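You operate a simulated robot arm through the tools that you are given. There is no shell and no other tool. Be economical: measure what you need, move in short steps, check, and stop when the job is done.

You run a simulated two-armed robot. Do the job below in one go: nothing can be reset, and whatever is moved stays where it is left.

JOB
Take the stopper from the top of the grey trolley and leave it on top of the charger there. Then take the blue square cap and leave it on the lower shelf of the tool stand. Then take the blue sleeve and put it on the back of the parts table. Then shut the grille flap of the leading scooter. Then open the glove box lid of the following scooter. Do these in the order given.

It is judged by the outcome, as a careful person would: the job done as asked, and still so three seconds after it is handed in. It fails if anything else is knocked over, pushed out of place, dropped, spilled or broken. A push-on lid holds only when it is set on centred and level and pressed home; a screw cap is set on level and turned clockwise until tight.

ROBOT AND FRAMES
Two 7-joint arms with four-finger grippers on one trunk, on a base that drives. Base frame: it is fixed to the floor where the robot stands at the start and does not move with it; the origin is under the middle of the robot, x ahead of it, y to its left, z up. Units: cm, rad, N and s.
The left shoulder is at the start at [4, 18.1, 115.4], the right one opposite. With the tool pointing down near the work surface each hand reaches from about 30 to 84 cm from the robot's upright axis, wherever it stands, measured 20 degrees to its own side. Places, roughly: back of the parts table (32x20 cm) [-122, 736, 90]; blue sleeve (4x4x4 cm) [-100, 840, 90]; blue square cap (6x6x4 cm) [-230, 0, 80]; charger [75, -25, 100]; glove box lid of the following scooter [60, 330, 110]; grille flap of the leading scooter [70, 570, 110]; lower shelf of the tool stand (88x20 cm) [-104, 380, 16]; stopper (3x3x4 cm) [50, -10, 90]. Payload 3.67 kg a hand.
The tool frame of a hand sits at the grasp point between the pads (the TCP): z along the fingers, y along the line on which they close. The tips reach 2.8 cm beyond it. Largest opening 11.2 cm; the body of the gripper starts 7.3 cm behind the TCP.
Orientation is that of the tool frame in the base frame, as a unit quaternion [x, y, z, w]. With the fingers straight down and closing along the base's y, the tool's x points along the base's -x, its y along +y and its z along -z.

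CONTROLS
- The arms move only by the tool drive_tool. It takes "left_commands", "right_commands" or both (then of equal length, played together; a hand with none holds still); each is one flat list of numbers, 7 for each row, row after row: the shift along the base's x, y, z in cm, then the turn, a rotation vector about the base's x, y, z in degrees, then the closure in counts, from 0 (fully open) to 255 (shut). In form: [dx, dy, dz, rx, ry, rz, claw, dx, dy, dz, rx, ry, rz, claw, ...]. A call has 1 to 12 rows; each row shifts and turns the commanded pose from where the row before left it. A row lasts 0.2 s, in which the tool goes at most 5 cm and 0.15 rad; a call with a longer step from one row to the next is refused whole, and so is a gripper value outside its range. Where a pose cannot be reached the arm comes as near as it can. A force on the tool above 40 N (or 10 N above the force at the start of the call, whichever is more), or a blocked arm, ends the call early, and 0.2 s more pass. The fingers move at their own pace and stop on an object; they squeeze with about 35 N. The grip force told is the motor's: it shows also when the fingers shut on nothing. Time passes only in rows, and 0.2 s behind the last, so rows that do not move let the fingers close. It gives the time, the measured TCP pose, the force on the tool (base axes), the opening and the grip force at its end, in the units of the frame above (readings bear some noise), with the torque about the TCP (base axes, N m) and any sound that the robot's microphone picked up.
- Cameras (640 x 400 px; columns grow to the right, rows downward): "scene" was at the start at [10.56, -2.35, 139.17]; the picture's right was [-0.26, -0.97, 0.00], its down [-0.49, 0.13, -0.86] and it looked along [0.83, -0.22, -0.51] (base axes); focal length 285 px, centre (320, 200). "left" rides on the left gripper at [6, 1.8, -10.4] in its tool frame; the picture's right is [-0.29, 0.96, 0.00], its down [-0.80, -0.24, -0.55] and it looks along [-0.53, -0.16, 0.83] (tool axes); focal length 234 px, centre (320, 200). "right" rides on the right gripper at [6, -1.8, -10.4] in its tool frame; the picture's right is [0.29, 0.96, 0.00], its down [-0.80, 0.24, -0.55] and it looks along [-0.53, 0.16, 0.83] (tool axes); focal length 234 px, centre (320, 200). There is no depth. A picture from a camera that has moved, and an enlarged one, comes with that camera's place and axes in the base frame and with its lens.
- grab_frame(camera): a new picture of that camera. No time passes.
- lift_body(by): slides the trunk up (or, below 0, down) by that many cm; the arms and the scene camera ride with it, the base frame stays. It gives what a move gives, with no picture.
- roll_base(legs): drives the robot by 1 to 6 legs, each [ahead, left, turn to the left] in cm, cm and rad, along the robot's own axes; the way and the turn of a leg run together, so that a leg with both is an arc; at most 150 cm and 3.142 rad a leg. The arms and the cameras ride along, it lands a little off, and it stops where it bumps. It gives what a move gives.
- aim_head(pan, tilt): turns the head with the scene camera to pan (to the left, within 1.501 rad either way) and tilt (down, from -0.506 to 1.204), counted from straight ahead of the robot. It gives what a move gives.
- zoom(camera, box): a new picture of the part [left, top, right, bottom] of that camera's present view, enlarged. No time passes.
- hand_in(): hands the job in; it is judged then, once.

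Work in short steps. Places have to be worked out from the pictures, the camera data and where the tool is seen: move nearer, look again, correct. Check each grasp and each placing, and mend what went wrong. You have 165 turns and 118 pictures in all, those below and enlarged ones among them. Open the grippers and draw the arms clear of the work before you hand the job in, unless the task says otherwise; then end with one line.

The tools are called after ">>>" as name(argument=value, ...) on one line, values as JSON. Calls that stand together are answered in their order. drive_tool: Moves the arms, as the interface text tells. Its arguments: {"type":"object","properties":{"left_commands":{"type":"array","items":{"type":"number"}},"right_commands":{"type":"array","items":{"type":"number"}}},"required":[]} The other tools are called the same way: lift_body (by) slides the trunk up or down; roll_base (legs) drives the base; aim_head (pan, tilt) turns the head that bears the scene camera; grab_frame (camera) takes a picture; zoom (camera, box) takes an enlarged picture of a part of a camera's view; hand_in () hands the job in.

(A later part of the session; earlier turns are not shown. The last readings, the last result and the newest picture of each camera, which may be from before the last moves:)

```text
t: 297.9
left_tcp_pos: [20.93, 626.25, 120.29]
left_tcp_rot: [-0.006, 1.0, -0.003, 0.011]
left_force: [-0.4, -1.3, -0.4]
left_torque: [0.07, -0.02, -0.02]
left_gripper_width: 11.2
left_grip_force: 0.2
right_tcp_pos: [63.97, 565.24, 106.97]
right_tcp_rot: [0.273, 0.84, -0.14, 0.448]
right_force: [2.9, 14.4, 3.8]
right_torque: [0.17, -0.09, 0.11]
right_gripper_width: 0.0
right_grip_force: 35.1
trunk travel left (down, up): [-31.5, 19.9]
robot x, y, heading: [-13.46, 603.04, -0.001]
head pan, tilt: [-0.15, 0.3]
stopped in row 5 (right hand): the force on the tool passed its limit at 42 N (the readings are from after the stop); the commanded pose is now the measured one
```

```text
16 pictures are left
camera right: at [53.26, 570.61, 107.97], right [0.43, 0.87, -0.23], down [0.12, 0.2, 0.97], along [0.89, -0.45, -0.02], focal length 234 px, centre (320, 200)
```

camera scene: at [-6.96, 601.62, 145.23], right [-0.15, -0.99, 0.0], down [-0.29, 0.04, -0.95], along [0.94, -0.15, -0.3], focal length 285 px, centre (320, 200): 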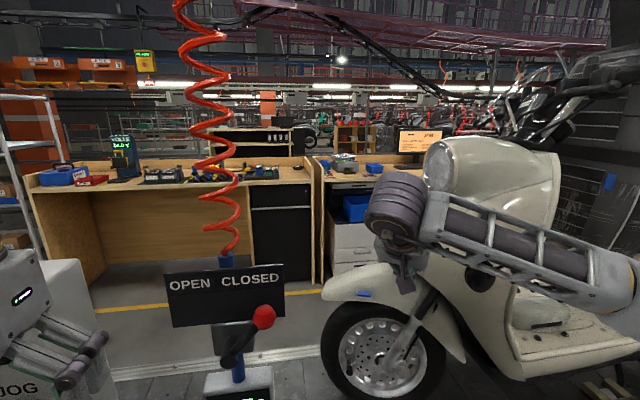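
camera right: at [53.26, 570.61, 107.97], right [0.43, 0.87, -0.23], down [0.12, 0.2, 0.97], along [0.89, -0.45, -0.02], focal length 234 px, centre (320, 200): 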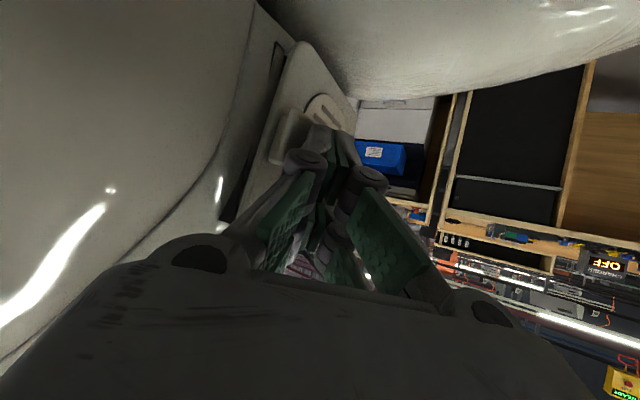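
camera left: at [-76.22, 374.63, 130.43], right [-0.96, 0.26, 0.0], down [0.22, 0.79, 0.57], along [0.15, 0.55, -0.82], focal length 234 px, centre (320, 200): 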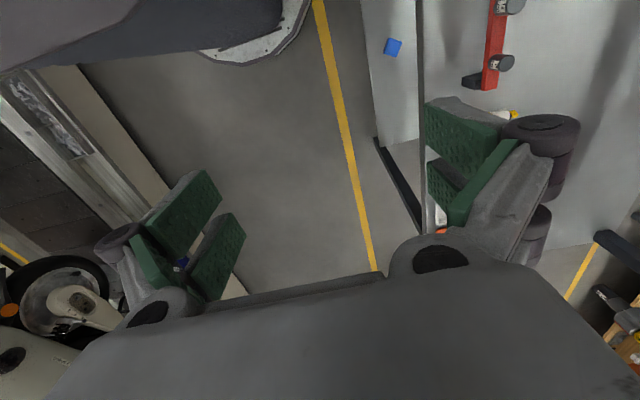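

It resists at 42 N, but I was pressing mid-plate. I back off slightly, shift toward the free edge, and press again.

>>> drive_tool(right_commands=[0, 1.5, 0, 0, 0, 0, 255, -1.8, 0.3, 0, 0, 0, 0, 255, -1, -0.8, 0, 0, 0, 0, 255, 0, -0.5, 0, 0, 0, 0, 255, 0, -0.5, 0, 0, 0, 0, 255, 0, -0.5, 0, 0, 0, 0, 255, 0, -0.5, 0, 0, 0, 0, 255, 0, -0.5, 0, 0, 0, 0, 255, 0, -0.5, 0, 0, 0, 0, 255])

>>> drive_tool(right_commands=[0, 2, 0, 0, 0, 0, 255, -1, 3, 0.5, 0, 0, 0, 255, -2, 3, 0.5, 0, 0, 0, 255, -3, 2, 0.5, 0, 0, 0, 255, -3, 1, 1, 0, 0, 0, 255])

>>> grab_frame(camera="right")

```text
t: 300.1
left_tcp_pos: [20.48, 626.51, 120.28]
left_tcp_rot: [-0.006, 1.0, -0.002, 0.013]
left_force: [0.6, -0.9, 0.1]
left_torque: [0.05, 0.02, 0.0]
left_gripper_width: 11.19
left_grip_force: 0.1
right_tcp_pos: [60.91, 564.05, 107.31]
right_tcp_rot: [0.269, 0.841, -0.136, 0.45]
right_force: [-11.1, 16.4, 7.4]
right_torque: [0.17, 0.0, 0.21]
right_gripper_width: 0.01
right_grip_force: 34.8
trunk travel left (down, up): [-31.5, 19.9]
robot x, y, heading: [-13.17, 603.07, -0.003]
head pan, tilt: [-0.15, 0.3]
stopped in row 9 (right hand): the force on the tool passed its limit at 40 N (the readings are from after the stop); the commanded pose is now the measured one
```

```text
t: 301.3
left_tcp_pos: [20.82, 626.32, 120.21]
left_tcp_rot: [-0.006, 1.0, -0.003, 0.011]
left_force: [-0.8, 0.7, -0.3]
left_torque: [-0.03, -0.01, 0.01]
left_gripper_width: 11.2
left_grip_force: 0.0
right_tcp_pos: [52.08, 574.44, 109.41]
right_tcp_rot: [0.271, 0.841, -0.139, 0.447]
right_force: [1.2, -0.1, 0.7]
right_torque: [0.0, 0.04, 0.0]
right_gripper_width: 0.0
right_grip_force: 35.3
trunk travel left (down, up): [-31.5, 19.9]
robot x, y, heading: [-13.4, 603.22, -0.0]
head pan, tilt: [-0.15, 0.3]
```

```text
15 pictures are left
camera right: at [41.36, 579.7, 110.34], right [0.43, 0.88, -0.23], down [0.12, 0.2, 0.97], along [0.9, -0.44, -0.03], focal length 234 px, centre (320, 200)
```

right: 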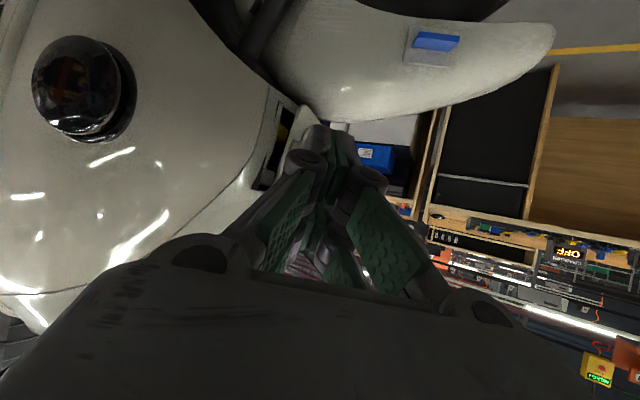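

The flap looks ajar again. I zoom in on it.

>>> zoom(camera="right", box=[230, 80, 350, 200])

```text
3.33 times, centred on (290, 140) of right
camera zoom: at [41.36, 579.7, 110.34], right [0.43, 0.88, -0.23], down [0.12, 0.2, 0.97], along [0.9, -0.44, -0.03], focal length 781 px, centre (420, 400)
```

zoom: 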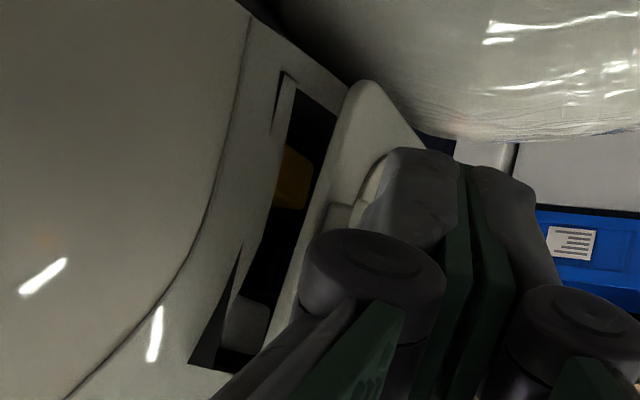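

It is still ajar by ~25°; the slanted hand probably bore on the body rim. I turn the hand to point more squarely at the panel and go to a new stand-off in front of the free edge.

>>> drive_tool(right_commands=[2, 0, -0.3, 0, 0, -8.3, 255, 2, 0, -0.4, 0, 0, -8.3, 255, 2, 0, -0.4, 0, 0, -8.3, 255, 2, -0.5, -0.4, 0, 0, 0, 255, 2, -1, -0.4, 0, 0, 0, 255, 2.4, -1.5, -0.4, 0, 0, 0, 255, 0, 0, 0, 0, 0, 0, 255])

>>> grab_frame(camera="right")

```text
t: 302.9
left_tcp_pos: [20.84, 626.35, 120.17]
left_tcp_rot: [-0.008, 1.0, -0.003, 0.011]
left_force: [-0.7, 0.6, 0.0]
left_torque: [0.02, -0.01, -0.01]
left_gripper_width: 11.2
left_grip_force: 0.1
right_tcp_pos: [64.67, 571.53, 107.12]
right_tcp_rot: [0.446, 0.763, -0.232, 0.408]
right_force: [-0.8, 0.6, 0.0]
right_torque: [0.03, -0.06, -0.02]
right_gripper_width: 0.02
right_grip_force: 34.9
trunk travel left (down, up): [-31.5, 19.9]
robot x, y, heading: [-12.89, 602.91, 0.002]
head pan, tilt: [-0.15, 0.3]
```

```text
13 pictures are left
camera right: at [57.19, 580.82, 108.08], right [0.75, 0.61, -0.23], down [0.2, 0.12, 0.97], along [0.63, -0.78, -0.03], focal length 234 px, centre (320, 200)
```

right: 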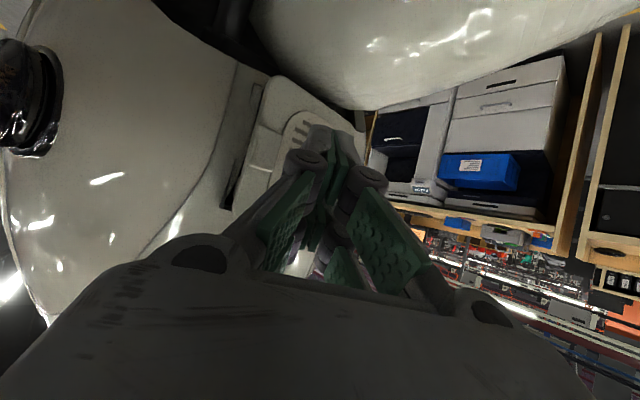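

The plate is squarely ahead, handle (free side) at left. I push −y aiming near the handle until it resists.

>>> drive_tool(right_commands=[-0.8, -1, 0, 0, 0, 0, 255, -0.3, -1, 0, 0, 0, 0, 255, 0, -1, 0, 0, 0, 0, 255, 0, -0.8, 0, 0, 0, 0, 255, 0, -0.8, 0, 0, 0, 0, 255, 0, -0.6, 0, 0, 0, 0, 255, 0, -0.6, 0, 0, 0, 0, 255, 0, -0.6, 0, 0, 0, 0, 255, 0, -0.6, 0, 0, 0, 0, 255, 0, -0.6, 0, 0, 0, 0, 255])

>>> grab_frame(camera="right")

```text
t: 305.1
left_tcp_pos: [20.77, 627.13, 120.06]
left_tcp_rot: [-0.008, 1.0, -0.005, 0.011]
left_force: [-0.4, -0.3, -0.1]
left_torque: [-0.03, 0.0, -0.01]
left_gripper_width: 11.2
left_grip_force: 0.1
right_tcp_pos: [63.6, 565.2, 107.48]
right_tcp_rot: [0.441, 0.765, -0.23, 0.409]
right_force: [-5.6, 38.2, 3.5]
right_torque: [0.62, 0.12, -0.06]
right_gripper_width: 0.0
right_grip_force: 34.6
trunk travel left (down, up): [-31.5, 19.9]
robot x, y, heading: [-13.33, 603.24, 0.009]
head pan, tilt: [-0.15, 0.3]
```

```text
12 pictures are left
camera right: at [56.09, 574.54, 108.26], right [0.75, 0.62, -0.23], down [0.19, 0.13, 0.97], along [0.64, -0.77, -0.02], focal length 234 px, centre (320, 200)
```

right: 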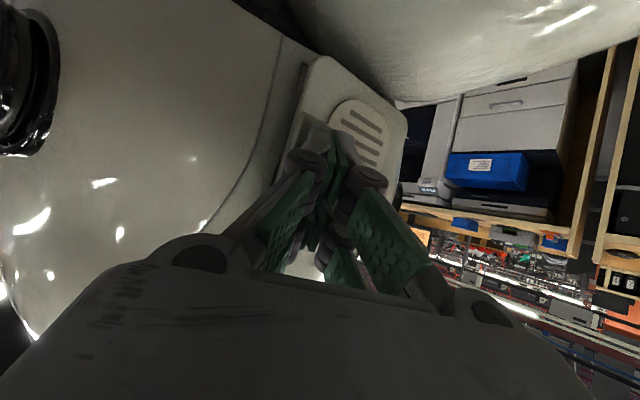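

Now it lies flush with 38 N of resistance. I withdraw straight off the panel (+y) and check.

>>> drive_tool(right_commands=[0, 1, 0, 0, 0, 0, 255, 0, 2, 0, 0, 0, 0, 255, 0, 3, 0, 0, 0, 0, 255, -1, 2, 0.5, 0, 0, 0, 255, 0, 0, 0, 0, 0, 0, 255])

>>> zoom(camera="right", box=[200, 50, 380, 210])

```text
t: 306.3
left_tcp_pos: [20.86, 626.29, 120.31]
left_tcp_rot: [-0.007, 1.0, -0.002, 0.01]
left_force: [-0.4, 1.1, -0.3]
left_torque: [-0.01, 0.0, 0.04]
left_gripper_width: 11.2
left_grip_force: 0.1
right_tcp_pos: [62.4, 571.82, 107.36]
right_tcp_rot: [0.447, 0.762, -0.233, 0.406]
right_force: [0.4, -0.5, 0.0]
right_torque: [0.01, -0.03, 0.0]
right_gripper_width: 0.0
right_grip_force: 35.1
trunk travel left (down, up): [-31.5, 19.9]
robot x, y, heading: [-13.5, 602.91, 0.006]
head pan, tilt: [-0.15, 0.3]
```

```text
2.50 times, centred on (290, 130) of right
camera zoom: at [55.14, 581.24, 108.43], right [0.75, 0.61, -0.23], down [0.2, 0.12, 0.97], along [0.63, -0.78, -0.03], focal length 585 px, centre (395, 375)
```

zoom: 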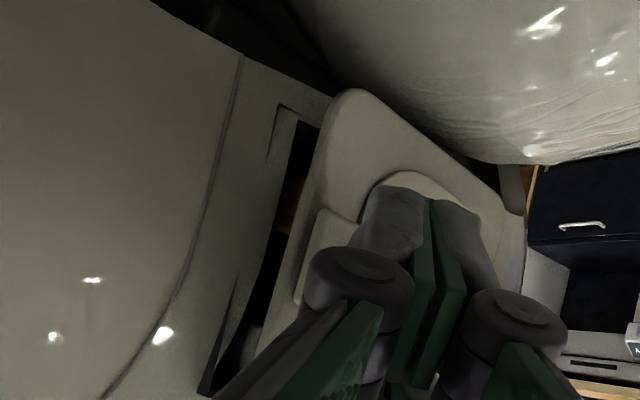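

After release it springs ajar, so a latch probably needs a firmer press. I push again at the free edge, and continue pressing over successive calls to build more force.

>>> drive_tool(right_commands=[0.8, -1.5, 0, 0, 0, 0, 255, 0, -1.5, 0, 0, 0, 0, 255, 0, -1.3, 0, 0, 0, 0, 255, 0, -1, 0, 0, 0, 0, 255, 0, -1, 0, 0, 0, 0, 255, 0, -0.6, 0, 0, 0, 0, 255, 0, -0.6, 0, 0, 0, 0, 255, 0, -0.6, 0, 0, 0, 0, 255, 0, -0.6, 0, 0, 0, 0, 255, 0, -0.6, 0, 0, 0, 0, 255, 0, -0.6, 0, 0, 0, 0, 255])

>>> drive_tool(right_commands=[0, -0.8, 0, 0, 0, 0, 255, 0, -0.8, 0, 0, 0, 0, 255, 0, -0.8, 0, 0, 0, 0, 255, 0, -0.8, 0, 0, 0, 0, 255, 0, -0.8, 0, 0, 0, 0, 255])

>>> drive_tool(right_commands=[0, -0.8, 0, 0, 0, 0, 255, 0, -0.8, 0, 0, 0, 0, 255, 0, -0.8, 0, 0, 0, 0, 255, 0, -0.8, 0, 0, 0, 0, 255, 0, -0.8, 0, 0, 0, 0, 255])

```text
t: 308.1
left_tcp_pos: [20.68, 626.53, 120.27]
left_tcp_rot: [-0.009, 1.0, -0.003, 0.011]
left_force: [-0.4, 0.1, 0.5]
left_torque: [0.03, -0.01, -0.03]
left_gripper_width: 11.21
left_grip_force: 0.1
right_tcp_pos: [63.42, 565.37, 107.45]
right_tcp_rot: [0.439, 0.768, -0.226, 0.407]
right_force: [-5.0, 14.3, 5.3]
right_torque: [0.19, 0.12, -0.08]
right_gripper_width: 0.02
right_grip_force: 35.4
trunk travel left (down, up): [-31.5, 19.9]
robot x, y, heading: [-13.55, 602.92, 0.003]
head pan, tilt: [-0.15, 0.3]
stopped in row 9 (right hand): the force on the tool passed its limit at 43 N (the readings are from after the stop); the commanded pose is now the measured one
```

```text
t: 308.6
left_tcp_pos: [20.6, 626.72, 120.3]
left_tcp_rot: [-0.01, 1.0, -0.002, 0.012]
left_force: [-0.3, -0.4, 0.9]
left_torque: [0.05, -0.02, -0.02]
left_gripper_width: 11.2
left_grip_force: 0.0
right_tcp_pos: [63.45, 565.34, 107.44]
right_tcp_rot: [0.433, 0.774, -0.22, 0.406]
right_force: [-6.0, 18.7, 5.8]
right_torque: [0.24, 0.1, -0.12]
right_gripper_width: 0.02
right_grip_force: 34.8
trunk travel left (down, up): [-31.5, 19.9]
robot x, y, heading: [-13.19, 603.28, 0.008]
head pan, tilt: [-0.15, 0.3]
stopped in row 2 (right hand): the force on the tool passed its limit at 44 N (the readings are from after the stop); the commanded pose is now the measured one
```

```text
t: 309.2
left_tcp_pos: [20.45, 626.75, 120.24]
left_tcp_rot: [-0.012, 1.0, -0.003, 0.011]
left_force: [0.3, -0.6, 0.7]
left_torque: [0.09, 0.02, -0.03]
left_gripper_width: 11.19
left_grip_force: 0.0
right_tcp_pos: [63.5, 565.29, 107.34]
right_tcp_rot: [0.428, 0.778, -0.215, 0.407]
right_force: [-5.5, 19.4, 7.1]
right_torque: [0.3, 0.09, -0.09]
right_gripper_width: 0.0
right_grip_force: 34.7
trunk travel left (down, up): [-31.5, 19.9]
robot x, y, heading: [-13.31, 603.3, 0.01]
head pan, tilt: [-0.15, 0.3]
stopped in row 2 (right hand): the force on the tool passed its limit at 44 N (the readings are from after the stop); the commanded pose is now the measured one
```

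It's against a hard stop now. Perhaps my fingertip hooks the handle when withdrawing. I withdraw 2 cm moving slightly away from the handle (+x) and look.

>>> drive_tool(right_commands=[0.4, 0.5, 0, 0, 0, 0, 255, 0.5, 0.7, 0, 0, 0, 0, 255, 0.5, 1, 0, 0, 0, 0, 255, 0, 0, 0, 0, 0, 0, 255])

>>> zoom(camera="right", box=[200, 50, 400, 230])

```text
t: 310.2
left_tcp_pos: [20.62, 626.81, 120.15]
left_tcp_rot: [-0.011, 1.0, -0.001, 0.01]
left_force: [-0.8, 0.3, 0.1]
left_torque: [0.03, -0.01, 0.01]
left_gripper_width: 11.19
left_grip_force: 0.1
right_tcp_pos: [65.14, 566.71, 107.08]
right_tcp_rot: [0.432, 0.776, -0.22, 0.405]
right_force: [-0.1, -0.1, -0.6]
right_torque: [-0.02, -0.02, 0.01]
right_gripper_width: 0.01
right_grip_force: 35.2
trunk travel left (down, up): [-31.5, 19.9]
robot x, y, heading: [-12.92, 603.25, 0.01]
head pan, tilt: [-0.15, 0.3]
```

```text
2.22 times, centred on (300, 140) of right
camera zoom: at [57.24, 575.73, 108.25], right [0.72, 0.65, -0.23], down [0.2, 0.12, 0.97], along [0.66, -0.75, -0.04], focal length 520 px, centre (364, 333)
```

zoom: 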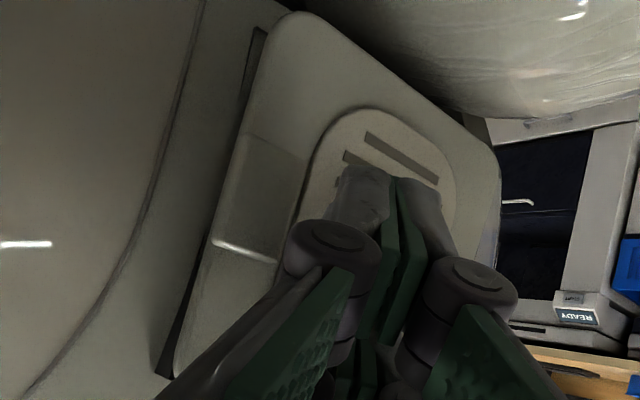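

Now it looks almost flush. I withdraw fully, keeping clear of the handle, and look from the side with the scene camera.

>>> drive_tool(right_commands=[0.5, 2, 0.3, 0, 0, 0, 255, 0, 3, 0.5, 0, 0, 0, 255, -3, 2, 1, 0, 0, 0, 255, -4, 0, 1, 0, 0, 0, 255, -4, 0, 1, 0, 0, 0, 255, -4, -1, 1, 0, 0, 0, 255, -4, -2, 1, 0, 0, 0, 255, -4, -2.5, 1, 0, 0, 0, 255, -4, -2.5, 1, 0, 0, 0, 255, -3, -3, 1, 0, 0, 0, 255])

>>> zoom(camera="scene", box=[340, 180, 480, 320])

```text
t: 312.4
left_tcp_pos: [20.5, 626.64, 120.31]
left_tcp_rot: [-0.011, 1.0, -0.001, 0.011]
left_force: [-0.2, -0.6, -0.1]
left_torque: [0.02, 0.0, 0.02]
left_gripper_width: 11.19
left_grip_force: 0.0
right_tcp_pos: [35.32, 562.73, 115.84]
right_tcp_rot: [0.43, 0.777, -0.218, 0.405]
right_force: [-0.9, -0.6, 0.4]
right_torque: [0.03, 0.01, 0.05]
right_gripper_width: 0.03
right_grip_force: 34.7
trunk travel left (down, up): [-31.5, 19.9]
robot x, y, heading: [-13.41, 603.45, 0.009]
head pan, tilt: [-0.15, 0.3]
```

```text
2.86 times, centred on (410, 250) of scene
camera zoom: at [-2.44, 601.79, 145.25], right [-0.14, -0.99, 0.0], down [-0.29, 0.04, -0.96], along [0.95, -0.13, -0.29], focal length 814 px, centre (63, 57)
```

zoom: 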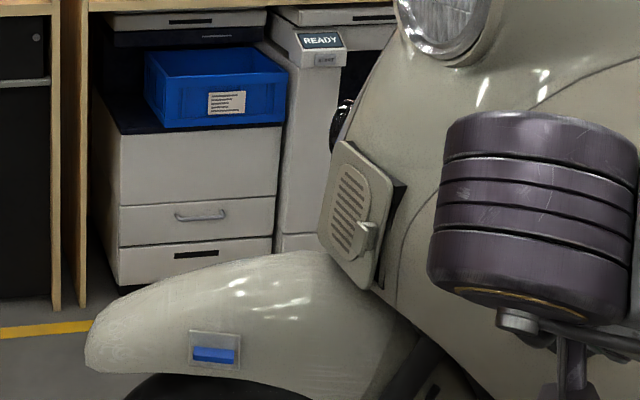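

Only a ~1.5 cm gap remains at the free edge. The handle sits mid-low on the plate, so I'll press higher up near the free edge (z≈108.5), clear of the handle, then come straight off.

>>> drive_tool(right_commands=[3, 3, 0, 0, 0, 0, 255, 3, 3, 0, 0, 0, 0, 255, 3, 3, -0.5, 0, 0, 0, 255, 4, 0.5, -0.8, 0, 0, 0, 255, 4, 0, -0.8, 0, 0, 0, 255, 4, 0, -0.8, 0, 0, 0, 255, 4, 0, -0.8, 0, 0, 0, 255, 3.2, -0.5, -0.8, 0, 0, 0, 255])

>>> drive_tool(right_commands=[0, -1.5, 0, 0, 0, 0, 255, 0, -1.5, 0, 0, 0, 0, 255, 0, -1, 0, 0, 0, 0, 255, 0, -0.8, 0, 0, 0, 0, 255, 0, -0.7, 0, 0, 0, 0, 255, 0, -0.6, 0, 0, 0, 0, 255, 0, -0.6, 0, 0, 0, 0, 255, 0, -0.6, 0, 0, 0, 0, 255, 0, -0.6, 0, 0, 0, 0, 255, 0, -0.6, 0, 0, 0, 0, 255, 0, -0.6, 0, 0, 0, 0, 255, 0, -0.6, 0, 0, 0, 0, 255])

>>> drive_tool(right_commands=[0, -0.7, 0, 0, 0, 0, 255, 0, -0.7, 0, 0, 0, 0, 255, 0, -0.7, 0, 0, 0, 0, 255, 0, -0.7, 0, 0, 0, 0, 255, 0, -0.7, 0, 0, 0, 0, 255])

```text
t: 314.2
left_tcp_pos: [20.76, 626.82, 120.17]
left_tcp_rot: [-0.01, 1.0, -0.002, 0.011]
left_force: [0.4, 0.0, -0.2]
left_torque: [0.02, -0.02, -0.02]
left_gripper_width: 11.19
left_grip_force: 0.0
right_tcp_pos: [63.97, 571.72, 111.36]
right_tcp_rot: [0.431, 0.776, -0.22, 0.405]
right_force: [0.0, 0.4, -0.1]
right_torque: [0.02, -0.05, -0.05]
right_gripper_width: 0.0
right_grip_force: 35.0
trunk travel left (down, up): [-31.5, 19.9]
robot x, y, heading: [-13.56, 603.43, 0.004]
head pan, tilt: [-0.15, 0.3]
```

```text
t: 316.8
left_tcp_pos: [20.55, 627.4, 120.07]
left_tcp_rot: [-0.012, 1.0, -0.004, 0.011]
left_force: [0.4, 0.6, -0.7]
left_torque: [-0.03, -0.01, -0.02]
left_gripper_width: 11.22
left_grip_force: 0.0
right_tcp_pos: [63.9, 563.17, 111.69]
right_tcp_rot: [0.426, 0.778, -0.218, 0.407]
right_force: [-3.1, 31.2, 0.5]
right_torque: [0.25, 0.02, 0.12]
right_gripper_width: 0.03
right_grip_force: 35.5
trunk travel left (down, up): [-31.5, 19.9]
robot x, y, heading: [-13.51, 603.13, 0.01]
head pan, tilt: [-0.15, 0.3]
```

```text
t: 317.1
left_tcp_pos: [20.39, 627.05, 120.26]
left_tcp_rot: [-0.012, 1.0, -0.003, 0.011]
left_force: [0.3, -1.4, 0.6]
left_torque: [0.08, -0.02, -0.02]
left_gripper_width: 11.21
left_grip_force: 0.2
right_tcp_pos: [63.9, 563.3, 111.63]
right_tcp_rot: [0.423, 0.781, -0.212, 0.408]
right_force: [-3.8, 17.8, 6.1]
right_torque: [0.04, -0.05, 0.02]
right_gripper_width: 0.0
right_grip_force: 35.2
trunk travel left (down, up): [-31.5, 19.9]
robot x, y, heading: [-13.2, 603.17, 0.012]
head pan, tilt: [-0.15, 0.3]
stopped in row 1 (right hand): the force on the tool passed its limit at 44 N (the readings are from after the stop); the commanded pose is now the measured one
```

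It went 2 cm deeper this time. I withdraw straight off and look again from the side.

>>> drive_tool(right_commands=[0, 0.5, 0, 0, 0, 0, 255, 0, 1, 0.2, 0, 0, 0, 255, 0, 2.5, 0.5, 0, 0, 0, 255, 0, 3.5, 0.5, 0, 0, 0, 255, -3.5, 1, 0, 0, 0, 0, 255, -4, 0, 0.5, 0, 0, 0, 255, -4, 0, 0.5, 0, 0, 0, 255, -4, -0.5, 0.5, 0, 0, 0, 255, -4, -2, 0.5, 0, 0, 0, 255, -3.5, -3, 0.5, 0, 0, 0, 255, -3, -3, 0.5, 0, 0, 0, 255, -3, -3, 0.5, 0, 0, 0, 255])

>>> zoom(camera="scene", box=[340, 180, 480, 320])

```text
t: 319.7
left_tcp_pos: [20.39, 626.77, 120.19]
left_tcp_rot: [-0.013, 1.0, -0.002, 0.011]
left_force: [0.0, -0.9, -0.1]
left_torque: [0.05, -0.03, 0.01]
left_gripper_width: 11.22
left_grip_force: 0.0
right_tcp_pos: [34.73, 559.47, 116.18]
right_tcp_rot: [0.426, 0.779, -0.215, 0.407]
right_force: [0.7, 1.0, 0.8]
right_torque: [0.02, -0.06, 0.04]
right_gripper_width: 0.0
right_grip_force: 34.9
trunk travel left (down, up): [-31.5, 19.9]
robot x, y, heading: [-13.11, 603.21, 0.008]
head pan, tilt: [-0.15, 0.3]
```

```text
2.86 times, centred on (410, 250) of scene
camera zoom: at [-2.46, 601.89, 145.25], right [-0.14, -0.99, 0.0], down [-0.29, 0.04, -0.96], along [0.95, -0.13, -0.29], focal length 814 px, centre (63, 57)
```

zoom: 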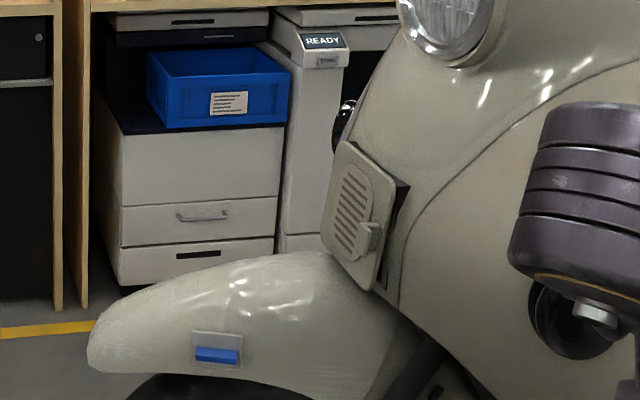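

By corner geometry the plate's free edge now lies in line with the hinge edge (y≈560.6 vs 561.3), so the flap is shut against its stop. Now for the following scooter: I back off and fold the right hand to travel pose.

>>> drive_tool(right_commands=[-2.5, 1, 0.3, 0, 0, 7.5, 255, -2.5, 1, 0.3, 0, 0, 7.5, 255, -2.5, 1, 0.3, 0, 0, 7.5, 200, -2.5, 1, 0.3, 0, 0, 7.5, 100, -2, 1, 0.3, 0, 0, 7.5, 0, -2, 1, 0.3, 0, 0, 7.5, 0, 0, 1, 0.3, 0, 0, 7.5, 0, 0, 1, 0.3, 0, 0, 7.5, 0])

>>> roll_base(legs=[[-20, 0, -0.008]])

>>> drive_tool(right_commands=[0, 0, 0, 0, 8, 0, 0, 0, 0, 0, 0, 8, 0, 0, 0, 0, 0, 0, 8, 0, 0, 0, 0, 0, 0, 8, 0, 0, 0, 0, 0, 0, 8, 0, 0, 0, 0, 0, 0, 8, 0, 0, 0, 0, 0, 0, 7, 0, 0])

```text
t: 321.5
left_tcp_pos: [20.56, 626.82, 120.21]
left_tcp_rot: [-0.012, 1.0, -0.002, 0.011]
left_force: [-0.1, 0.2, -0.6]
left_torque: [0.02, -0.02, -0.02]
left_gripper_width: 11.17
left_grip_force: 0.0
right_tcp_pos: [30.6, 564.97, 123.93]
right_tcp_rot: [-0.021, 0.888, 0.016, 0.459]
right_force: [-0.2, 0.3, -1.0]
right_torque: [-0.01, 0.01, -0.02]
right_gripper_width: 11.21
right_grip_force: 0.1
right hand out of reach, approached as far as the arm can: row 2, 3, 4, 5, 6
trunk travel left (down, up): [-31.5, 19.9]
robot x, y, heading: [-13.35, 603.26, 0.014]
head pan, tilt: [-0.15, 0.3]
```

```text
t: 323.2
left_tcp_pos: [0.83, 626.41, 120.18]
left_tcp_rot: [-0.006, 1.0, -0.003, 0.011]
left_force: [1.1, 0.8, 0.4]
left_torque: [0.0, -0.05, -0.01]
left_gripper_width: 11.21
left_grip_force: 0.1
right_tcp_pos: [10.12, 564.31, 123.97]
right_tcp_rot: [-0.017, 0.888, 0.015, 0.459]
right_force: [-0.2, -0.5, -0.1]
right_torque: [0.02, -0.02, -0.02]
right_gripper_width: 11.22
right_grip_force: 0.2
trunk travel left (down, up): [-31.5, 19.9]
robot x, y, heading: [-33.56, 603.24, -0.002]
head pan, tilt: [-0.15, 0.3]
```

```text
t: 325.0
left_tcp_pos: [0.86, 626.37, 120.16]
left_tcp_rot: [-0.006, 1.0, -0.003, 0.01]
left_force: [-0.6, -0.1, 0.1]
left_torque: [0.02, 0.0, -0.01]
left_gripper_width: 11.22
left_grip_force: 0.1
right_tcp_pos: [10.68, 565.91, 120.47]
right_tcp_rot: [-0.027, 0.998, 0.053, -0.037]
right_force: [-0.4, 0.4, 0.4]
right_torque: [0.0, -0.02, 0.0]
right_gripper_width: 11.21
right_grip_force: 0.1
trunk travel left (down, up): [-31.5, 19.9]
robot x, y, heading: [-33.32, 603.2, 0.003]
head pan, tilt: [-0.15, 0.3]
stopped in row 7 (right hand): the arm was blocked; the commanded pose is now the measured one
```

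Right hand to neutral, then strafe along the aisle to the following scooter (y≈292).

>>> drive_tool(right_commands=[-2, 3, 0, 0, 0, 0, 0, -2, 3, 0, 0, 0, 0, 0, -2, 3, 0, 0, 0, 0, 0, -2, 3, 0, 0, 0, 0, 0, -1.5, 3, 0, 0, 4, 0, 0])

>>> roll_base(legs=[[0, -105, 0], [0, -105, 0], [0, -101, 0]])

>>> aim_head(pan=0.35, tilt=0.3)

>>> grab_frame(camera="scene")

```text
t: 326.2
left_tcp_pos: [0.96, 626.42, 120.09]
left_tcp_rot: [-0.006, 1.0, -0.003, 0.011]
left_force: [-0.1, 0.0, 0.1]
left_torque: [-0.04, 0.01, 0.01]
left_gripper_width: 11.18
left_grip_force: 0.1
right_tcp_pos: [1.32, 580.88, 120.31]
right_tcp_rot: [-0.025, 0.996, 0.053, -0.074]
right_force: [0.4, 0.5, -0.1]
right_torque: [-0.02, 0.03, -0.01]
right_gripper_width: 11.17
right_grip_force: 0.1
trunk travel left (down, up): [-31.5, 19.9]
robot x, y, heading: [-33.34, 602.95, -0.003]
head pan, tilt: [-0.15, 0.3]
```

```text
t: 341.9
left_tcp_pos: [3.54, 315.73, 120.11]
left_tcp_rot: [-0.022, 1.0, -0.003, 0.01]
left_force: [-0.1, 0.5, -1.1]
left_torque: [0.04, 0.04, 0.01]
left_gripper_width: 11.19
left_grip_force: 0.0
right_tcp_pos: [5.48, 270.22, 120.38]
right_tcp_rot: [-0.041, 0.995, 0.052, -0.074]
right_force: [0.1, -0.4, 0.1]
right_torque: [-0.01, 0.02, 0.0]
right_gripper_width: 11.22
right_grip_force: 0.0
trunk travel left (down, up): [-31.5, 19.9]
robot x, y, heading: [-30.13, 291.57, 0.038]
head pan, tilt: [-0.15, 0.3]
```

```text
t: 342.8
left_tcp_pos: [3.42, 315.83, 120.15]
left_tcp_rot: [-0.022, 1.0, -0.002, 0.011]
left_force: [0.6, -0.2, 0.5]
left_torque: [-0.01, 0.02, -0.01]
left_gripper_width: 11.16
left_grip_force: 0.0
right_tcp_pos: [5.44, 270.28, 120.28]
right_tcp_rot: [-0.043, 0.995, 0.053, -0.073]
right_force: [-0.3, -0.1, 0.3]
right_torque: [0.0, -0.02, 0.03]
right_gripper_width: 11.18
right_grip_force: 0.0
trunk travel left (down, up): [-31.5, 19.9]
robot x, y, heading: [-29.91, 291.46, 0.028]
head pan, tilt: [0.351, 0.3]
```

```text
7 pictures are left
camera scene: at [-19.48, 295.05, 145.24], right [0.37, -0.93, 0.0], down [-0.27, -0.11, -0.96], along [0.89, 0.36, -0.3], focal length 285 px, centre (320, 200)
```

scene: 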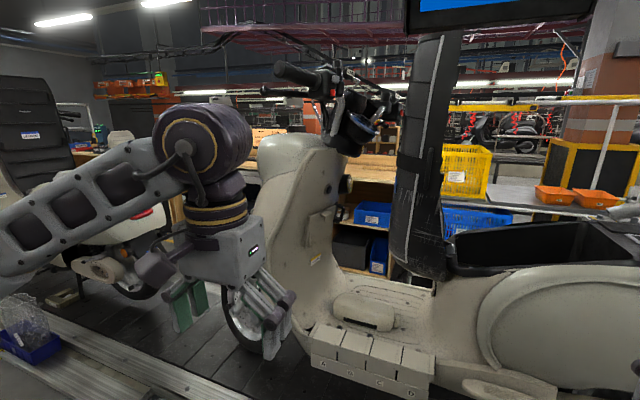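

The inner leg shield is visible at centre. Zooming on it to see the glove box lid.

>>> zoom(camera="scene", box=[260, 160, 380, 280])

```text
3.33 times, centred on (320, 220) of scene
camera zoom: at [-19.48, 295.05, 145.24], right [0.37, -0.93, 0.0], down [-0.27, -0.11, -0.96], along [0.89, 0.36, -0.3], focal length 949 px, centre (320, 133)
```

zoom: 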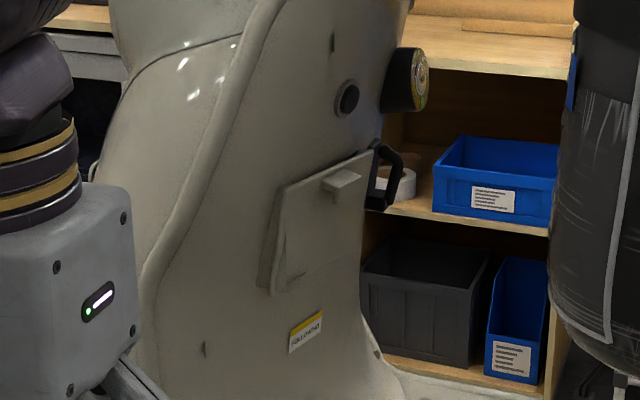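

The lid (x≈56–68, y≈326–330, z≈102–114) has a pull tab near its top at about (62.5,324.5,113), so it hinges at the bottom. I'll use the left hand pointing down and toward +y, closing along x on the tab. First I position the base and turn the hand.

>>> roll_base(legs=[[17, -3, -0.03]])

>>> drive_tool(left_commands=[0, 0, 0, 0, 0, 8.2, 60, 0, 0, 0, 0, 0, 8.2, 60, 0, 0, 0, 0, 0, 8.2, 60, 0, 0, 0, 0, 0, 8.2, 60, 0, 0, 0, 0, 0, 8.2, 60, 0, 0, 0, 0, 0, 8.2, 60, 0, 0, 0, 0, 0, 8.2, 60, 0, 0, 0, 0, 0, 8.2, 60, 0, 0, 0, 0, 0, 8.2, 60, 0, 0, 0, 0, 0, 8.2, 60, 0, 0, 0, 0, 0, 7, 60])

>>> drive_tool(left_commands=[1, 0, 0.5, 7.5, 0, 0, 60, 1, 0, 0.5, 7.5, 0, 0, 60, 1, 0, 0.5, 7.5, 0, 0, 60, 1, 0, 0.5, 7.5, 0, 0, 60, 0, 0, 0, 0, 0, 0, 60])

```text
t: 344.3
left_tcp_pos: [21.25, 312.05, 120.23]
left_tcp_rot: [-0.007, 1.0, -0.002, 0.01]
left_force: [0.2, 0.4, 0.1]
left_torque: [0.02, -0.03, 0.02]
left_gripper_width: 11.21
left_grip_force: 0.1
right_tcp_pos: [21.81, 266.38, 120.39]
right_tcp_rot: [-0.025, 0.996, 0.053, -0.073]
right_force: [-0.3, -0.3, 0.2]
right_torque: [-0.01, -0.03, -0.01]
right_gripper_width: 11.19
right_grip_force: 0.1
trunk travel left (down, up): [-31.5, 19.9]
robot x, y, heading: [-13.34, 289.13, -0.0]
head pan, tilt: [0.351, 0.3]
```

```text
t: 346.7
left_tcp_pos: [21.3, 311.91, 120.06]
left_tcp_rot: [-0.706, 0.709, 0.006, 0.008]
left_force: [-0.3, -0.4, -0.5]
left_torque: [0.0, 0.03, -0.01]
left_gripper_width: 8.58
left_grip_force: 0.1
right_tcp_pos: [21.84, 266.45, 120.35]
right_tcp_rot: [-0.024, 0.996, 0.054, -0.073]
right_force: [-0.2, 0.0, 0.1]
right_torque: [0.03, -0.01, -0.02]
right_gripper_width: 11.18
right_grip_force: 0.1
trunk travel left (down, up): [-31.5, 19.9]
robot x, y, heading: [-12.77, 288.97, -0.002]
head pan, tilt: [0.351, 0.3]
```

```text
t: 347.9
left_tcp_pos: [25.4, 312.06, 122.09]
left_tcp_rot: [-0.678, 0.684, 0.189, 0.191]
left_force: [0.3, -0.2, 0.5]
left_torque: [-0.02, -0.02, 0.01]
left_gripper_width: 8.56
left_grip_force: 0.0
right_tcp_pos: [21.89, 266.55, 120.34]
right_tcp_rot: [-0.025, 0.996, 0.054, -0.073]
right_force: [0.3, 0.9, -0.2]
right_torque: [-0.04, 0.02, 0.01]
right_gripper_width: 11.21
right_grip_force: 0.0
trunk travel left (down, up): [-31.5, 19.9]
robot x, y, heading: [-12.62, 288.62, 0.001]
head pan, tilt: [0.351, 0.3]
```

The seat leaves only ~20 cm in front of the lid, so a hand from above would be tight. Better: point the left hand along +x from the open side with jaws closing vertically on the tab. I swing it to that orientation while moving to x≈45.

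>>> drive_tool(left_commands=[1.5, 0, 0, -7.5, 0, 0, 0, 1.5, 0, 0, -7.5, 0, 0, 0, 1.5, 0, 0, -7.5, 0, 0, 0, 1.5, 0, 0, -7.5, 0, 0, 0, 2, 0, 0, 0, -8, 0, 0, 2, 0, 0, 0, -8, 0, 0, 2, 0, -0.5, 0, -8, 0, 0, 2, 0, -0.5, 0, -8, 0, 0, 2, 0, -0.5, 0, -8, 0, 0])

>>> drive_tool(left_commands=[0.8, 0, -0.5, 0, -8, 0, 0, 0.8, 0, -0.5, 0, -8, 0, 0, 0.8, 0, -0.5, 0, -8, 0, 0, 0.8, 0, -0.5, 0, -8, 0, 0, 0.8, 0, -0.5, 0, -8, 0, 0, 0, 0, 0, 0, 0, 0, 0])

>>> grab_frame(camera="left")

```text
t: 349.9
left_tcp_pos: [41.37, 312.08, 120.9]
left_tcp_rot: [0.664, -0.663, 0.237, -0.252]
left_force: [-0.2, 0.2, 0.2]
left_torque: [-0.01, 0.04, -0.04]
left_gripper_width: 11.17
left_grip_force: 0.0
right_tcp_pos: [21.94, 266.37, 120.3]
right_tcp_rot: [-0.024, 0.996, 0.054, -0.073]
right_force: [0.4, 0.8, -0.9]
right_torque: [-0.05, 0.02, 0.0]
right_gripper_width: 11.2
right_grip_force: 0.0
trunk travel left (down, up): [-31.5, 19.9]
robot x, y, heading: [-13.1, 288.92, -0.001]
head pan, tilt: [0.351, 0.3]
```

```text
t: 351.3
left_tcp_pos: [45.01, 311.13, 118.53]
left_tcp_rot: [-0.55, 0.55, -0.44, 0.449]
left_force: [-1.2, 0.5, 0.2]
left_torque: [0.02, 0.01, 0.01]
left_gripper_width: 11.18
left_grip_force: 0.0
left hand out of reach, approached as far as the arm can: row 5
right_tcp_pos: [21.63, 266.37, 120.42]
right_tcp_rot: [-0.025, 0.996, 0.053, -0.072]
right_force: [-0.4, -0.6, 0.0]
right_torque: [0.03, -0.02, -0.01]
right_gripper_width: 11.21
right_grip_force: 0.1
trunk travel left (down, up): [-31.5, 19.9]
robot x, y, heading: [-12.82, 288.7, -0.002]
head pan, tilt: [0.351, 0.3]
```

```text
5 pictures are left
camera left: at [34.27, 305.04, 118.78], right [-0.2, 0.3, -0.93], down [-0.5, 0.79, 0.36], along [0.84, 0.54, -0.01], focal length 234 px, centre (320, 200)
```

left: 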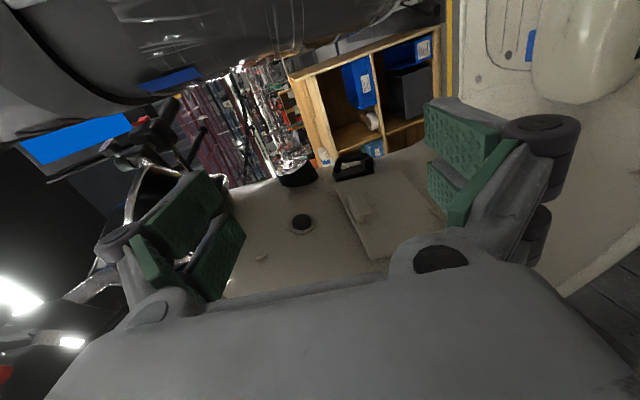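

Both cameras agree: the tab is at (60,325,113.8). I narrow the jaws to ~5 cm and bring them around it from the open side, TCP to (59,323.5,113.9).

>>> drive_tool(left_commands=[2, 3, -1, 0, 0, 0, 141, 2, 3, -1, 0, 0, 0, 141, 2, 3, -1, 0, 0, 0, 141, 2, 1.2, -0.5, 0, 0, 0, 141, 2, 1.2, -0.5, 0, 0, 0, 141, 2, 0.5, -0.3, 0, 0, 0, 141, 2, 0.5, -0.3, 0, 0, 0, 141, 0, 0, 0, 0, 0, 0, 141])

>>> grab_frame(camera="left")

```text
t: 353.1
left_tcp_pos: [56.81, 320.14, 116.64]
left_tcp_rot: [0.544, -0.54, 0.449, -0.46]
left_force: [-0.8, 0.2, 0.1]
left_torque: [-0.01, 0.0, 0.03]
left_gripper_width: 4.99
left_grip_force: 0.0
left hand out of reach, approached as far as the arm can: row 1, 2, 3
right_tcp_pos: [21.53, 266.32, 120.44]
right_tcp_rot: [-0.024, 0.996, 0.055, -0.073]
right_force: [-0.4, -0.3, -0.1]
right_torque: [0.03, -0.05, -0.01]
right_gripper_width: 11.22
right_grip_force: 0.1
trunk travel left (down, up): [-31.5, 19.9]
robot x, y, heading: [-12.86, 288.6, 0.003]
head pan, tilt: [0.351, 0.3]
```

```text
4 pictures are left
camera left: at [46.27, 313.93, 116.58], right [-0.17, 0.29, -0.94], down [-0.52, 0.79, 0.34], along [0.84, 0.54, 0.02], focal length 234 px, centre (320, 200)
```

left: 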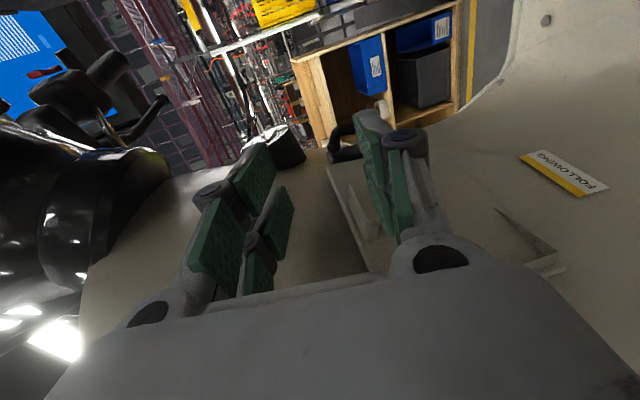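

The tab is slightly low and ahead of the jaws: I lower 2.6 cm first, then move in to (59,323.5,114).

>>> drive_tool(left_commands=[0, 0, -1.3, 0, 0, 0, 141, 0, 0, -1.3, 0, 0, 0, 141, 1, 1.2, 0, 0, 0, 0, 141, 1, 1.2, 0, 0, 0, 0, 141, 0.3, 0.9, 0, 0, 0, 0, 141, 0, 0, 0, 0, 0, 0, 141])

```text
t: 354.2
left_tcp_pos: [58.71, 320.99, 116.39]
left_tcp_rot: [-0.539, 0.543, -0.459, 0.452]
left_force: [-8.1, -16.5, 0.9]
left_torque: [-0.44, 0.32, -0.16]
left_gripper_width: 5.16
left_grip_force: 0.9
left hand out of reach, approached as far as the arm can: row 1, 2
right_tcp_pos: [21.53, 266.15, 120.47]
right_tcp_rot: [-0.024, 0.996, 0.054, -0.073]
right_force: [0.1, 0.0, 0.0]
right_torque: [-0.07, 0.04, 0.01]
right_gripper_width: 11.19
right_grip_force: 0.1
trunk travel left (down, up): [-31.5, 19.9]
robot x, y, heading: [-12.87, 288.6, -0.006]
head pan, tilt: [0.351, 0.3]
stopped in row 5 (left hand): the force on the tool passed its limit at 44 N (the readings are from after the stop); the commanded pose is now the measured one
```

The arm couldn't go lower in this orientation, and the lower jaw met the tab. I back off, lower the trunk 2.6 cm instead, and go in again.

>>> drive_tool(left_commands=[-0.8, -1.5, 0, 0, 0, 0, 141, -1, -1.5, 0, 0, 0, 0, 141])

>>> lift_body(by=-2.6)

>>> drive_tool(left_commands=[0.8, 1, 0, 0, 0, 0, 141, 0.8, 1, 0, 0, 0, 0, 141, 0.7, 1, 0, 0, 0, 0, 141, 0, 1, 0, 0, 0, 0, 141, 0, 1, 0, 0, 0, 0, 141, 0, 0, 0, 0, 0, 0, 141])

```text
t: 354.8
left_tcp_pos: [56.84, 318.53, 116.5]
left_tcp_rot: [-0.542, 0.543, -0.453, 0.454]
left_force: [-0.8, -0.1, -0.2]
left_torque: [0.02, -0.06, 0.0]
left_gripper_width: 5.0
left_grip_force: 0.0
right_tcp_pos: [21.61, 266.2, 120.28]
right_tcp_rot: [-0.024, 0.996, 0.055, -0.072]
right_force: [-0.3, -0.1, -0.1]
right_torque: [0.04, -0.02, 0.0]
right_gripper_width: 11.21
right_grip_force: 0.1
trunk travel left (down, up): [-31.5, 19.9]
robot x, y, heading: [-12.39, 288.6, -0.002]
head pan, tilt: [0.351, 0.3]
```

```text
t: 355.5
left_tcp_pos: [56.85, 318.36, 113.91]
left_tcp_rot: [-0.542, 0.543, -0.454, 0.453]
left_force: [0.6, -0.4, -0.4]
left_torque: [-0.02, 0.01, -0.01]
left_gripper_width: 5.0
left_grip_force: 0.2
right_tcp_pos: [21.59, 266.27, 117.67]
right_tcp_rot: [-0.025, 0.996, 0.053, -0.073]
right_force: [0.9, -0.4, 0.1]
right_torque: [0.01, 0.02, 0.0]
right_gripper_width: 11.21
right_grip_force: 0.1
trunk travel left (down, up): [-28.9, 22.5]
robot x, y, heading: [-12.7, 288.74, -0.001]
head pan, tilt: [0.351, 0.3]
```

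```text
t: 356.9
left_tcp_pos: [59.16, 323.11, 113.89]
left_tcp_rot: [-0.541, 0.546, -0.454, 0.451]
left_force: [-0.9, -8.4, -0.7]
left_torque: [0.29, -0.03, -0.26]
left_gripper_width: 4.96
left_grip_force: 0.0
right_tcp_pos: [21.66, 266.19, 117.69]
right_tcp_rot: [-0.024, 0.996, 0.055, -0.073]
right_force: [-1.3, -0.4, -0.5]
right_torque: [-0.01, -0.01, 0.01]
right_gripper_width: 11.2
right_grip_force: 0.1
trunk travel left (down, up): [-28.9, 22.5]
robot x, y, heading: [-13.0, 288.82, -0.004]
head pan, tilt: [0.351, 0.3]
```

In place with a light touch on the lid. Closing the jaws on the tab.

>>> drive_tool(left_commands=[0, -0.3, 0, 0, 0, 0, 180, 0, 0, 0, 0, 0, 0, 220, 0, 0, 0, 0, 0, 0, 255, 0, 0, 0, 0, 0, 0, 255])

```text
t: 357.9
left_tcp_pos: [59.11, 323.18, 114.24]
left_tcp_rot: [-0.541, 0.543, -0.454, 0.454]
left_force: [8.3, 2.9, 16.3]
left_torque: [0.77, -1.94, -0.43]
left_gripper_width: 3.51
left_grip_force: 45.5
right_tcp_pos: [21.62, 266.23, 117.71]
right_tcp_rot: [-0.024, 0.996, 0.055, -0.072]
right_force: [-0.6, -0.9, -0.3]
right_torque: [0.02, 0.02, 0.02]
right_gripper_width: 11.19
right_grip_force: 0.1
trunk travel left (down, up): [-28.9, 22.5]
robot x, y, heading: [-13.04, 288.93, -0.005]
head pan, tilt: [0.351, 0.3]
```

Gripped (3.5 cm). I pull it open a little along an arc about the bottom hinge and read the forces.

>>> drive_tool(left_commands=[0, -1.2, -0.6, 6, 0, 0, 255, 0, -1.1, -0.8, 6, 0, 0, 255, 0, 0, 0, 0, 0, 0, 255])

>>> grab_frame(camera="left")

```text
t: 358.8
left_tcp_pos: [58.76, 322.48, 113.65]
left_tcp_rot: [-0.48, 0.586, -0.406, 0.511]
left_force: [-2.3, -6.1, 11.8]
left_torque: [-0.14, -1.0, -0.75]
left_gripper_width: 3.15
left_grip_force: 45.3
left hand out of reach, approached as far as the arm can: row 2
right_tcp_pos: [21.6, 266.13, 117.78]
right_tcp_rot: [-0.022, 0.996, 0.054, -0.073]
right_force: [0.1, 0.3, 0.2]
right_torque: [-0.04, 0.06, -0.03]
right_gripper_width: 11.19
right_grip_force: 0.1
trunk travel left (down, up): [-28.9, 22.5]
robot x, y, heading: [-12.97, 288.55, -0.002]
head pan, tilt: [0.351, 0.3]
stopped in row 3 (left hand): the force on the tool passed its limit at 42 N (the readings are from after the stop); the commanded pose is now the measured one
```

```text
3 pictures are left
camera left: at [47.9, 316.91, 112.2], right [-0.14, 0.48, -0.87], down [-0.5, 0.72, 0.48], along [0.86, 0.5, 0.14], focal length 234 px, centre (320, 200)
```

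left: 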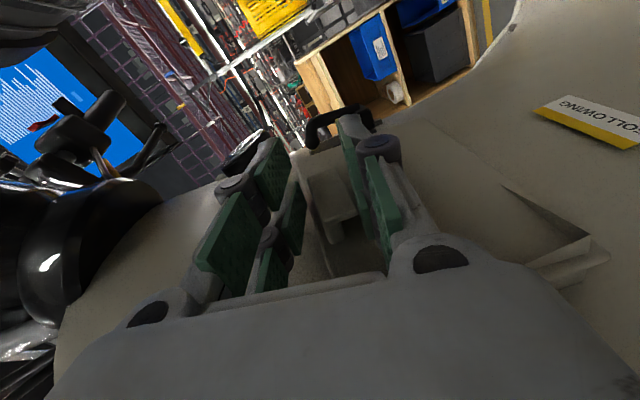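

The roll upset the reading. I pull straight −y without rolling and see whether the lid follows.

>>> drive_tool(left_commands=[0, -0.7, 0, 0, 0, 0, 255, 0, -0.7, 0, 0, 0, 0, 255, 0, -0.7, -0.2, 0, 0, 0, 255, 0, -0.7, -0.3, 0, 0, 0, 255, 0, 0, 0, 0, 0, 0, 255])

```text
t: 359.9
left_tcp_pos: [58.6, 322.18, 113.53]
left_tcp_rot: [-0.482, 0.59, -0.403, 0.507]
left_force: [-1.7, 1.8, 25.2]
left_torque: [1.09, -2.15, 0.53]
left_gripper_width: 3.26
left_grip_force: 44.8
left hand out of reach, approached as far as the arm can: row 1, 2, 3
right_tcp_pos: [21.41, 266.23, 117.79]
right_tcp_rot: [-0.023, 0.996, 0.055, -0.072]
right_force: [0.3, -0.3, 0.8]
right_torque: [0.0, -0.01, 0.01]
right_gripper_width: 11.2
right_grip_force: 0.0
trunk travel left (down, up): [-28.9, 22.5]
robot x, y, heading: [-13.31, 288.76, -0.003]
head pan, tilt: [0.351, 0.3]
```

The arm itself is at a joint limit, so I use the base to pull: strafe 3 cm toward −y, then trunk down a little.

>>> roll_base(legs=[[0, -3, 0]])

>>> lift_body(by=-1.5)

```text
t: 360.8
left_tcp_pos: [58.94, 319.29, 112.72]
left_tcp_rot: [-0.484, 0.592, -0.403, 0.503]
left_force: [0.1, -0.3, 0.5]
left_torque: [-0.01, 0.03, -0.07]
left_gripper_width: 0.0
left_grip_force: 35.8
right_tcp_pos: [21.69, 263.31, 117.79]
right_tcp_rot: [-0.023, 0.996, 0.052, -0.073]
right_force: [-0.6, -0.1, 0.1]
right_torque: [-0.03, 0.01, 0.02]
right_gripper_width: 11.19
right_grip_force: 0.1
trunk travel left (down, up): [-28.9, 22.5]
robot x, y, heading: [-13.22, 285.79, -0.011]
head pan, tilt: [0.351, 0.3]
```

```text
t: 361.4
left_tcp_pos: [58.88, 319.17, 111.41]
left_tcp_rot: [-0.484, 0.592, -0.401, 0.504]
left_force: [-0.1, -0.3, 0.6]
left_torque: [-0.01, 0.03, -0.02]
left_gripper_width: 0.0
left_grip_force: 35.6
right_tcp_pos: [21.58, 263.07, 116.3]
right_tcp_rot: [-0.022, 0.996, 0.054, -0.073]
right_force: [-0.6, -0.6, 0.3]
right_torque: [0.01, -0.01, 0.02]
right_gripper_width: 11.22
right_grip_force: 0.1
trunk travel left (down, up): [-27.4, 24.0]
robot x, y, heading: [-13.21, 286.13, -0.011]
head pan, tilt: [0.351, 0.3]
```

The jaws slipped off the tab. I check with the left camera whether the lid moved.

>>> grab_frame(camera="left")

```text
2 pictures are left
camera left: at [48.04, 313.49, 110.11], right [-0.16, 0.48, -0.86], down [-0.49, 0.72, 0.49], along [0.86, 0.5, 0.12], focal length 234 px, centre (320, 200)
```

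left: 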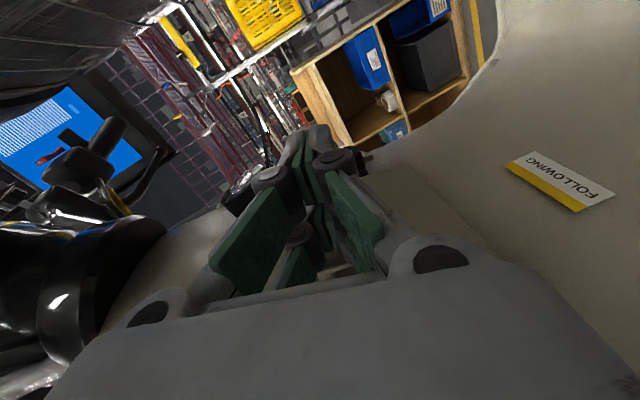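

Nothing conclusive, so I regrip deeper: open, undo the roll, yaw the hand 16° toward the lid so the fingertips lead, and raise the trunk 3 cm to centre on the tab.

>>> drive_tool(left_commands=[-1, -1, 0, -6, 0, 0, 141, -1, 0, 0, -6, 0, 0, 141, -0.5, 0, 0, 0, 0, 8, 141, 0, 0, 0, 0, 0, 8, 141, 0, 0, 0, 0, 0, 0, 141])

>>> lift_body(by=3)

```text
t: 362.6
left_tcp_pos: [56.84, 318.11, 111.29]
left_tcp_rot: [-0.535, 0.547, -0.461, 0.451]
left_force: [0.5, 0.0, 0.2]
left_torque: [0.01, 0.02, -0.01]
left_gripper_width: 5.01
left_grip_force: 0.0
left hand out of reach, approached as far as the arm can: row 3, 4
right_tcp_pos: [21.65, 263.18, 116.24]
right_tcp_rot: [-0.022, 0.996, 0.054, -0.073]
right_force: [-0.2, 0.0, 0.1]
right_torque: [0.03, -0.01, 0.02]
right_gripper_width: 11.19
right_grip_force: 0.1
trunk travel left (down, up): [-27.4, 24.0]
robot x, y, heading: [-12.55, 285.68, -0.01]
head pan, tilt: [0.351, 0.3]
```

```text
t: 363.4
left_tcp_pos: [56.91, 318.08, 114.16]
left_tcp_rot: [-0.535, 0.547, -0.461, 0.45]
left_force: [0.0, -0.2, -0.7]
left_torque: [0.0, -0.01, 0.0]
left_gripper_width: 5.01
left_grip_force: 0.1
right_tcp_pos: [21.82, 263.36, 119.17]
right_tcp_rot: [-0.022, 0.996, 0.054, -0.073]
right_force: [0.7, -0.6, -0.3]
right_torque: [-0.01, 0.01, 0.03]
right_gripper_width: 11.22
right_grip_force: 0.0
trunk travel left (down, up): [-30.4, 21.0]
robot x, y, heading: [-12.99, 285.54, -0.006]
head pan, tilt: [0.351, 0.3]
```

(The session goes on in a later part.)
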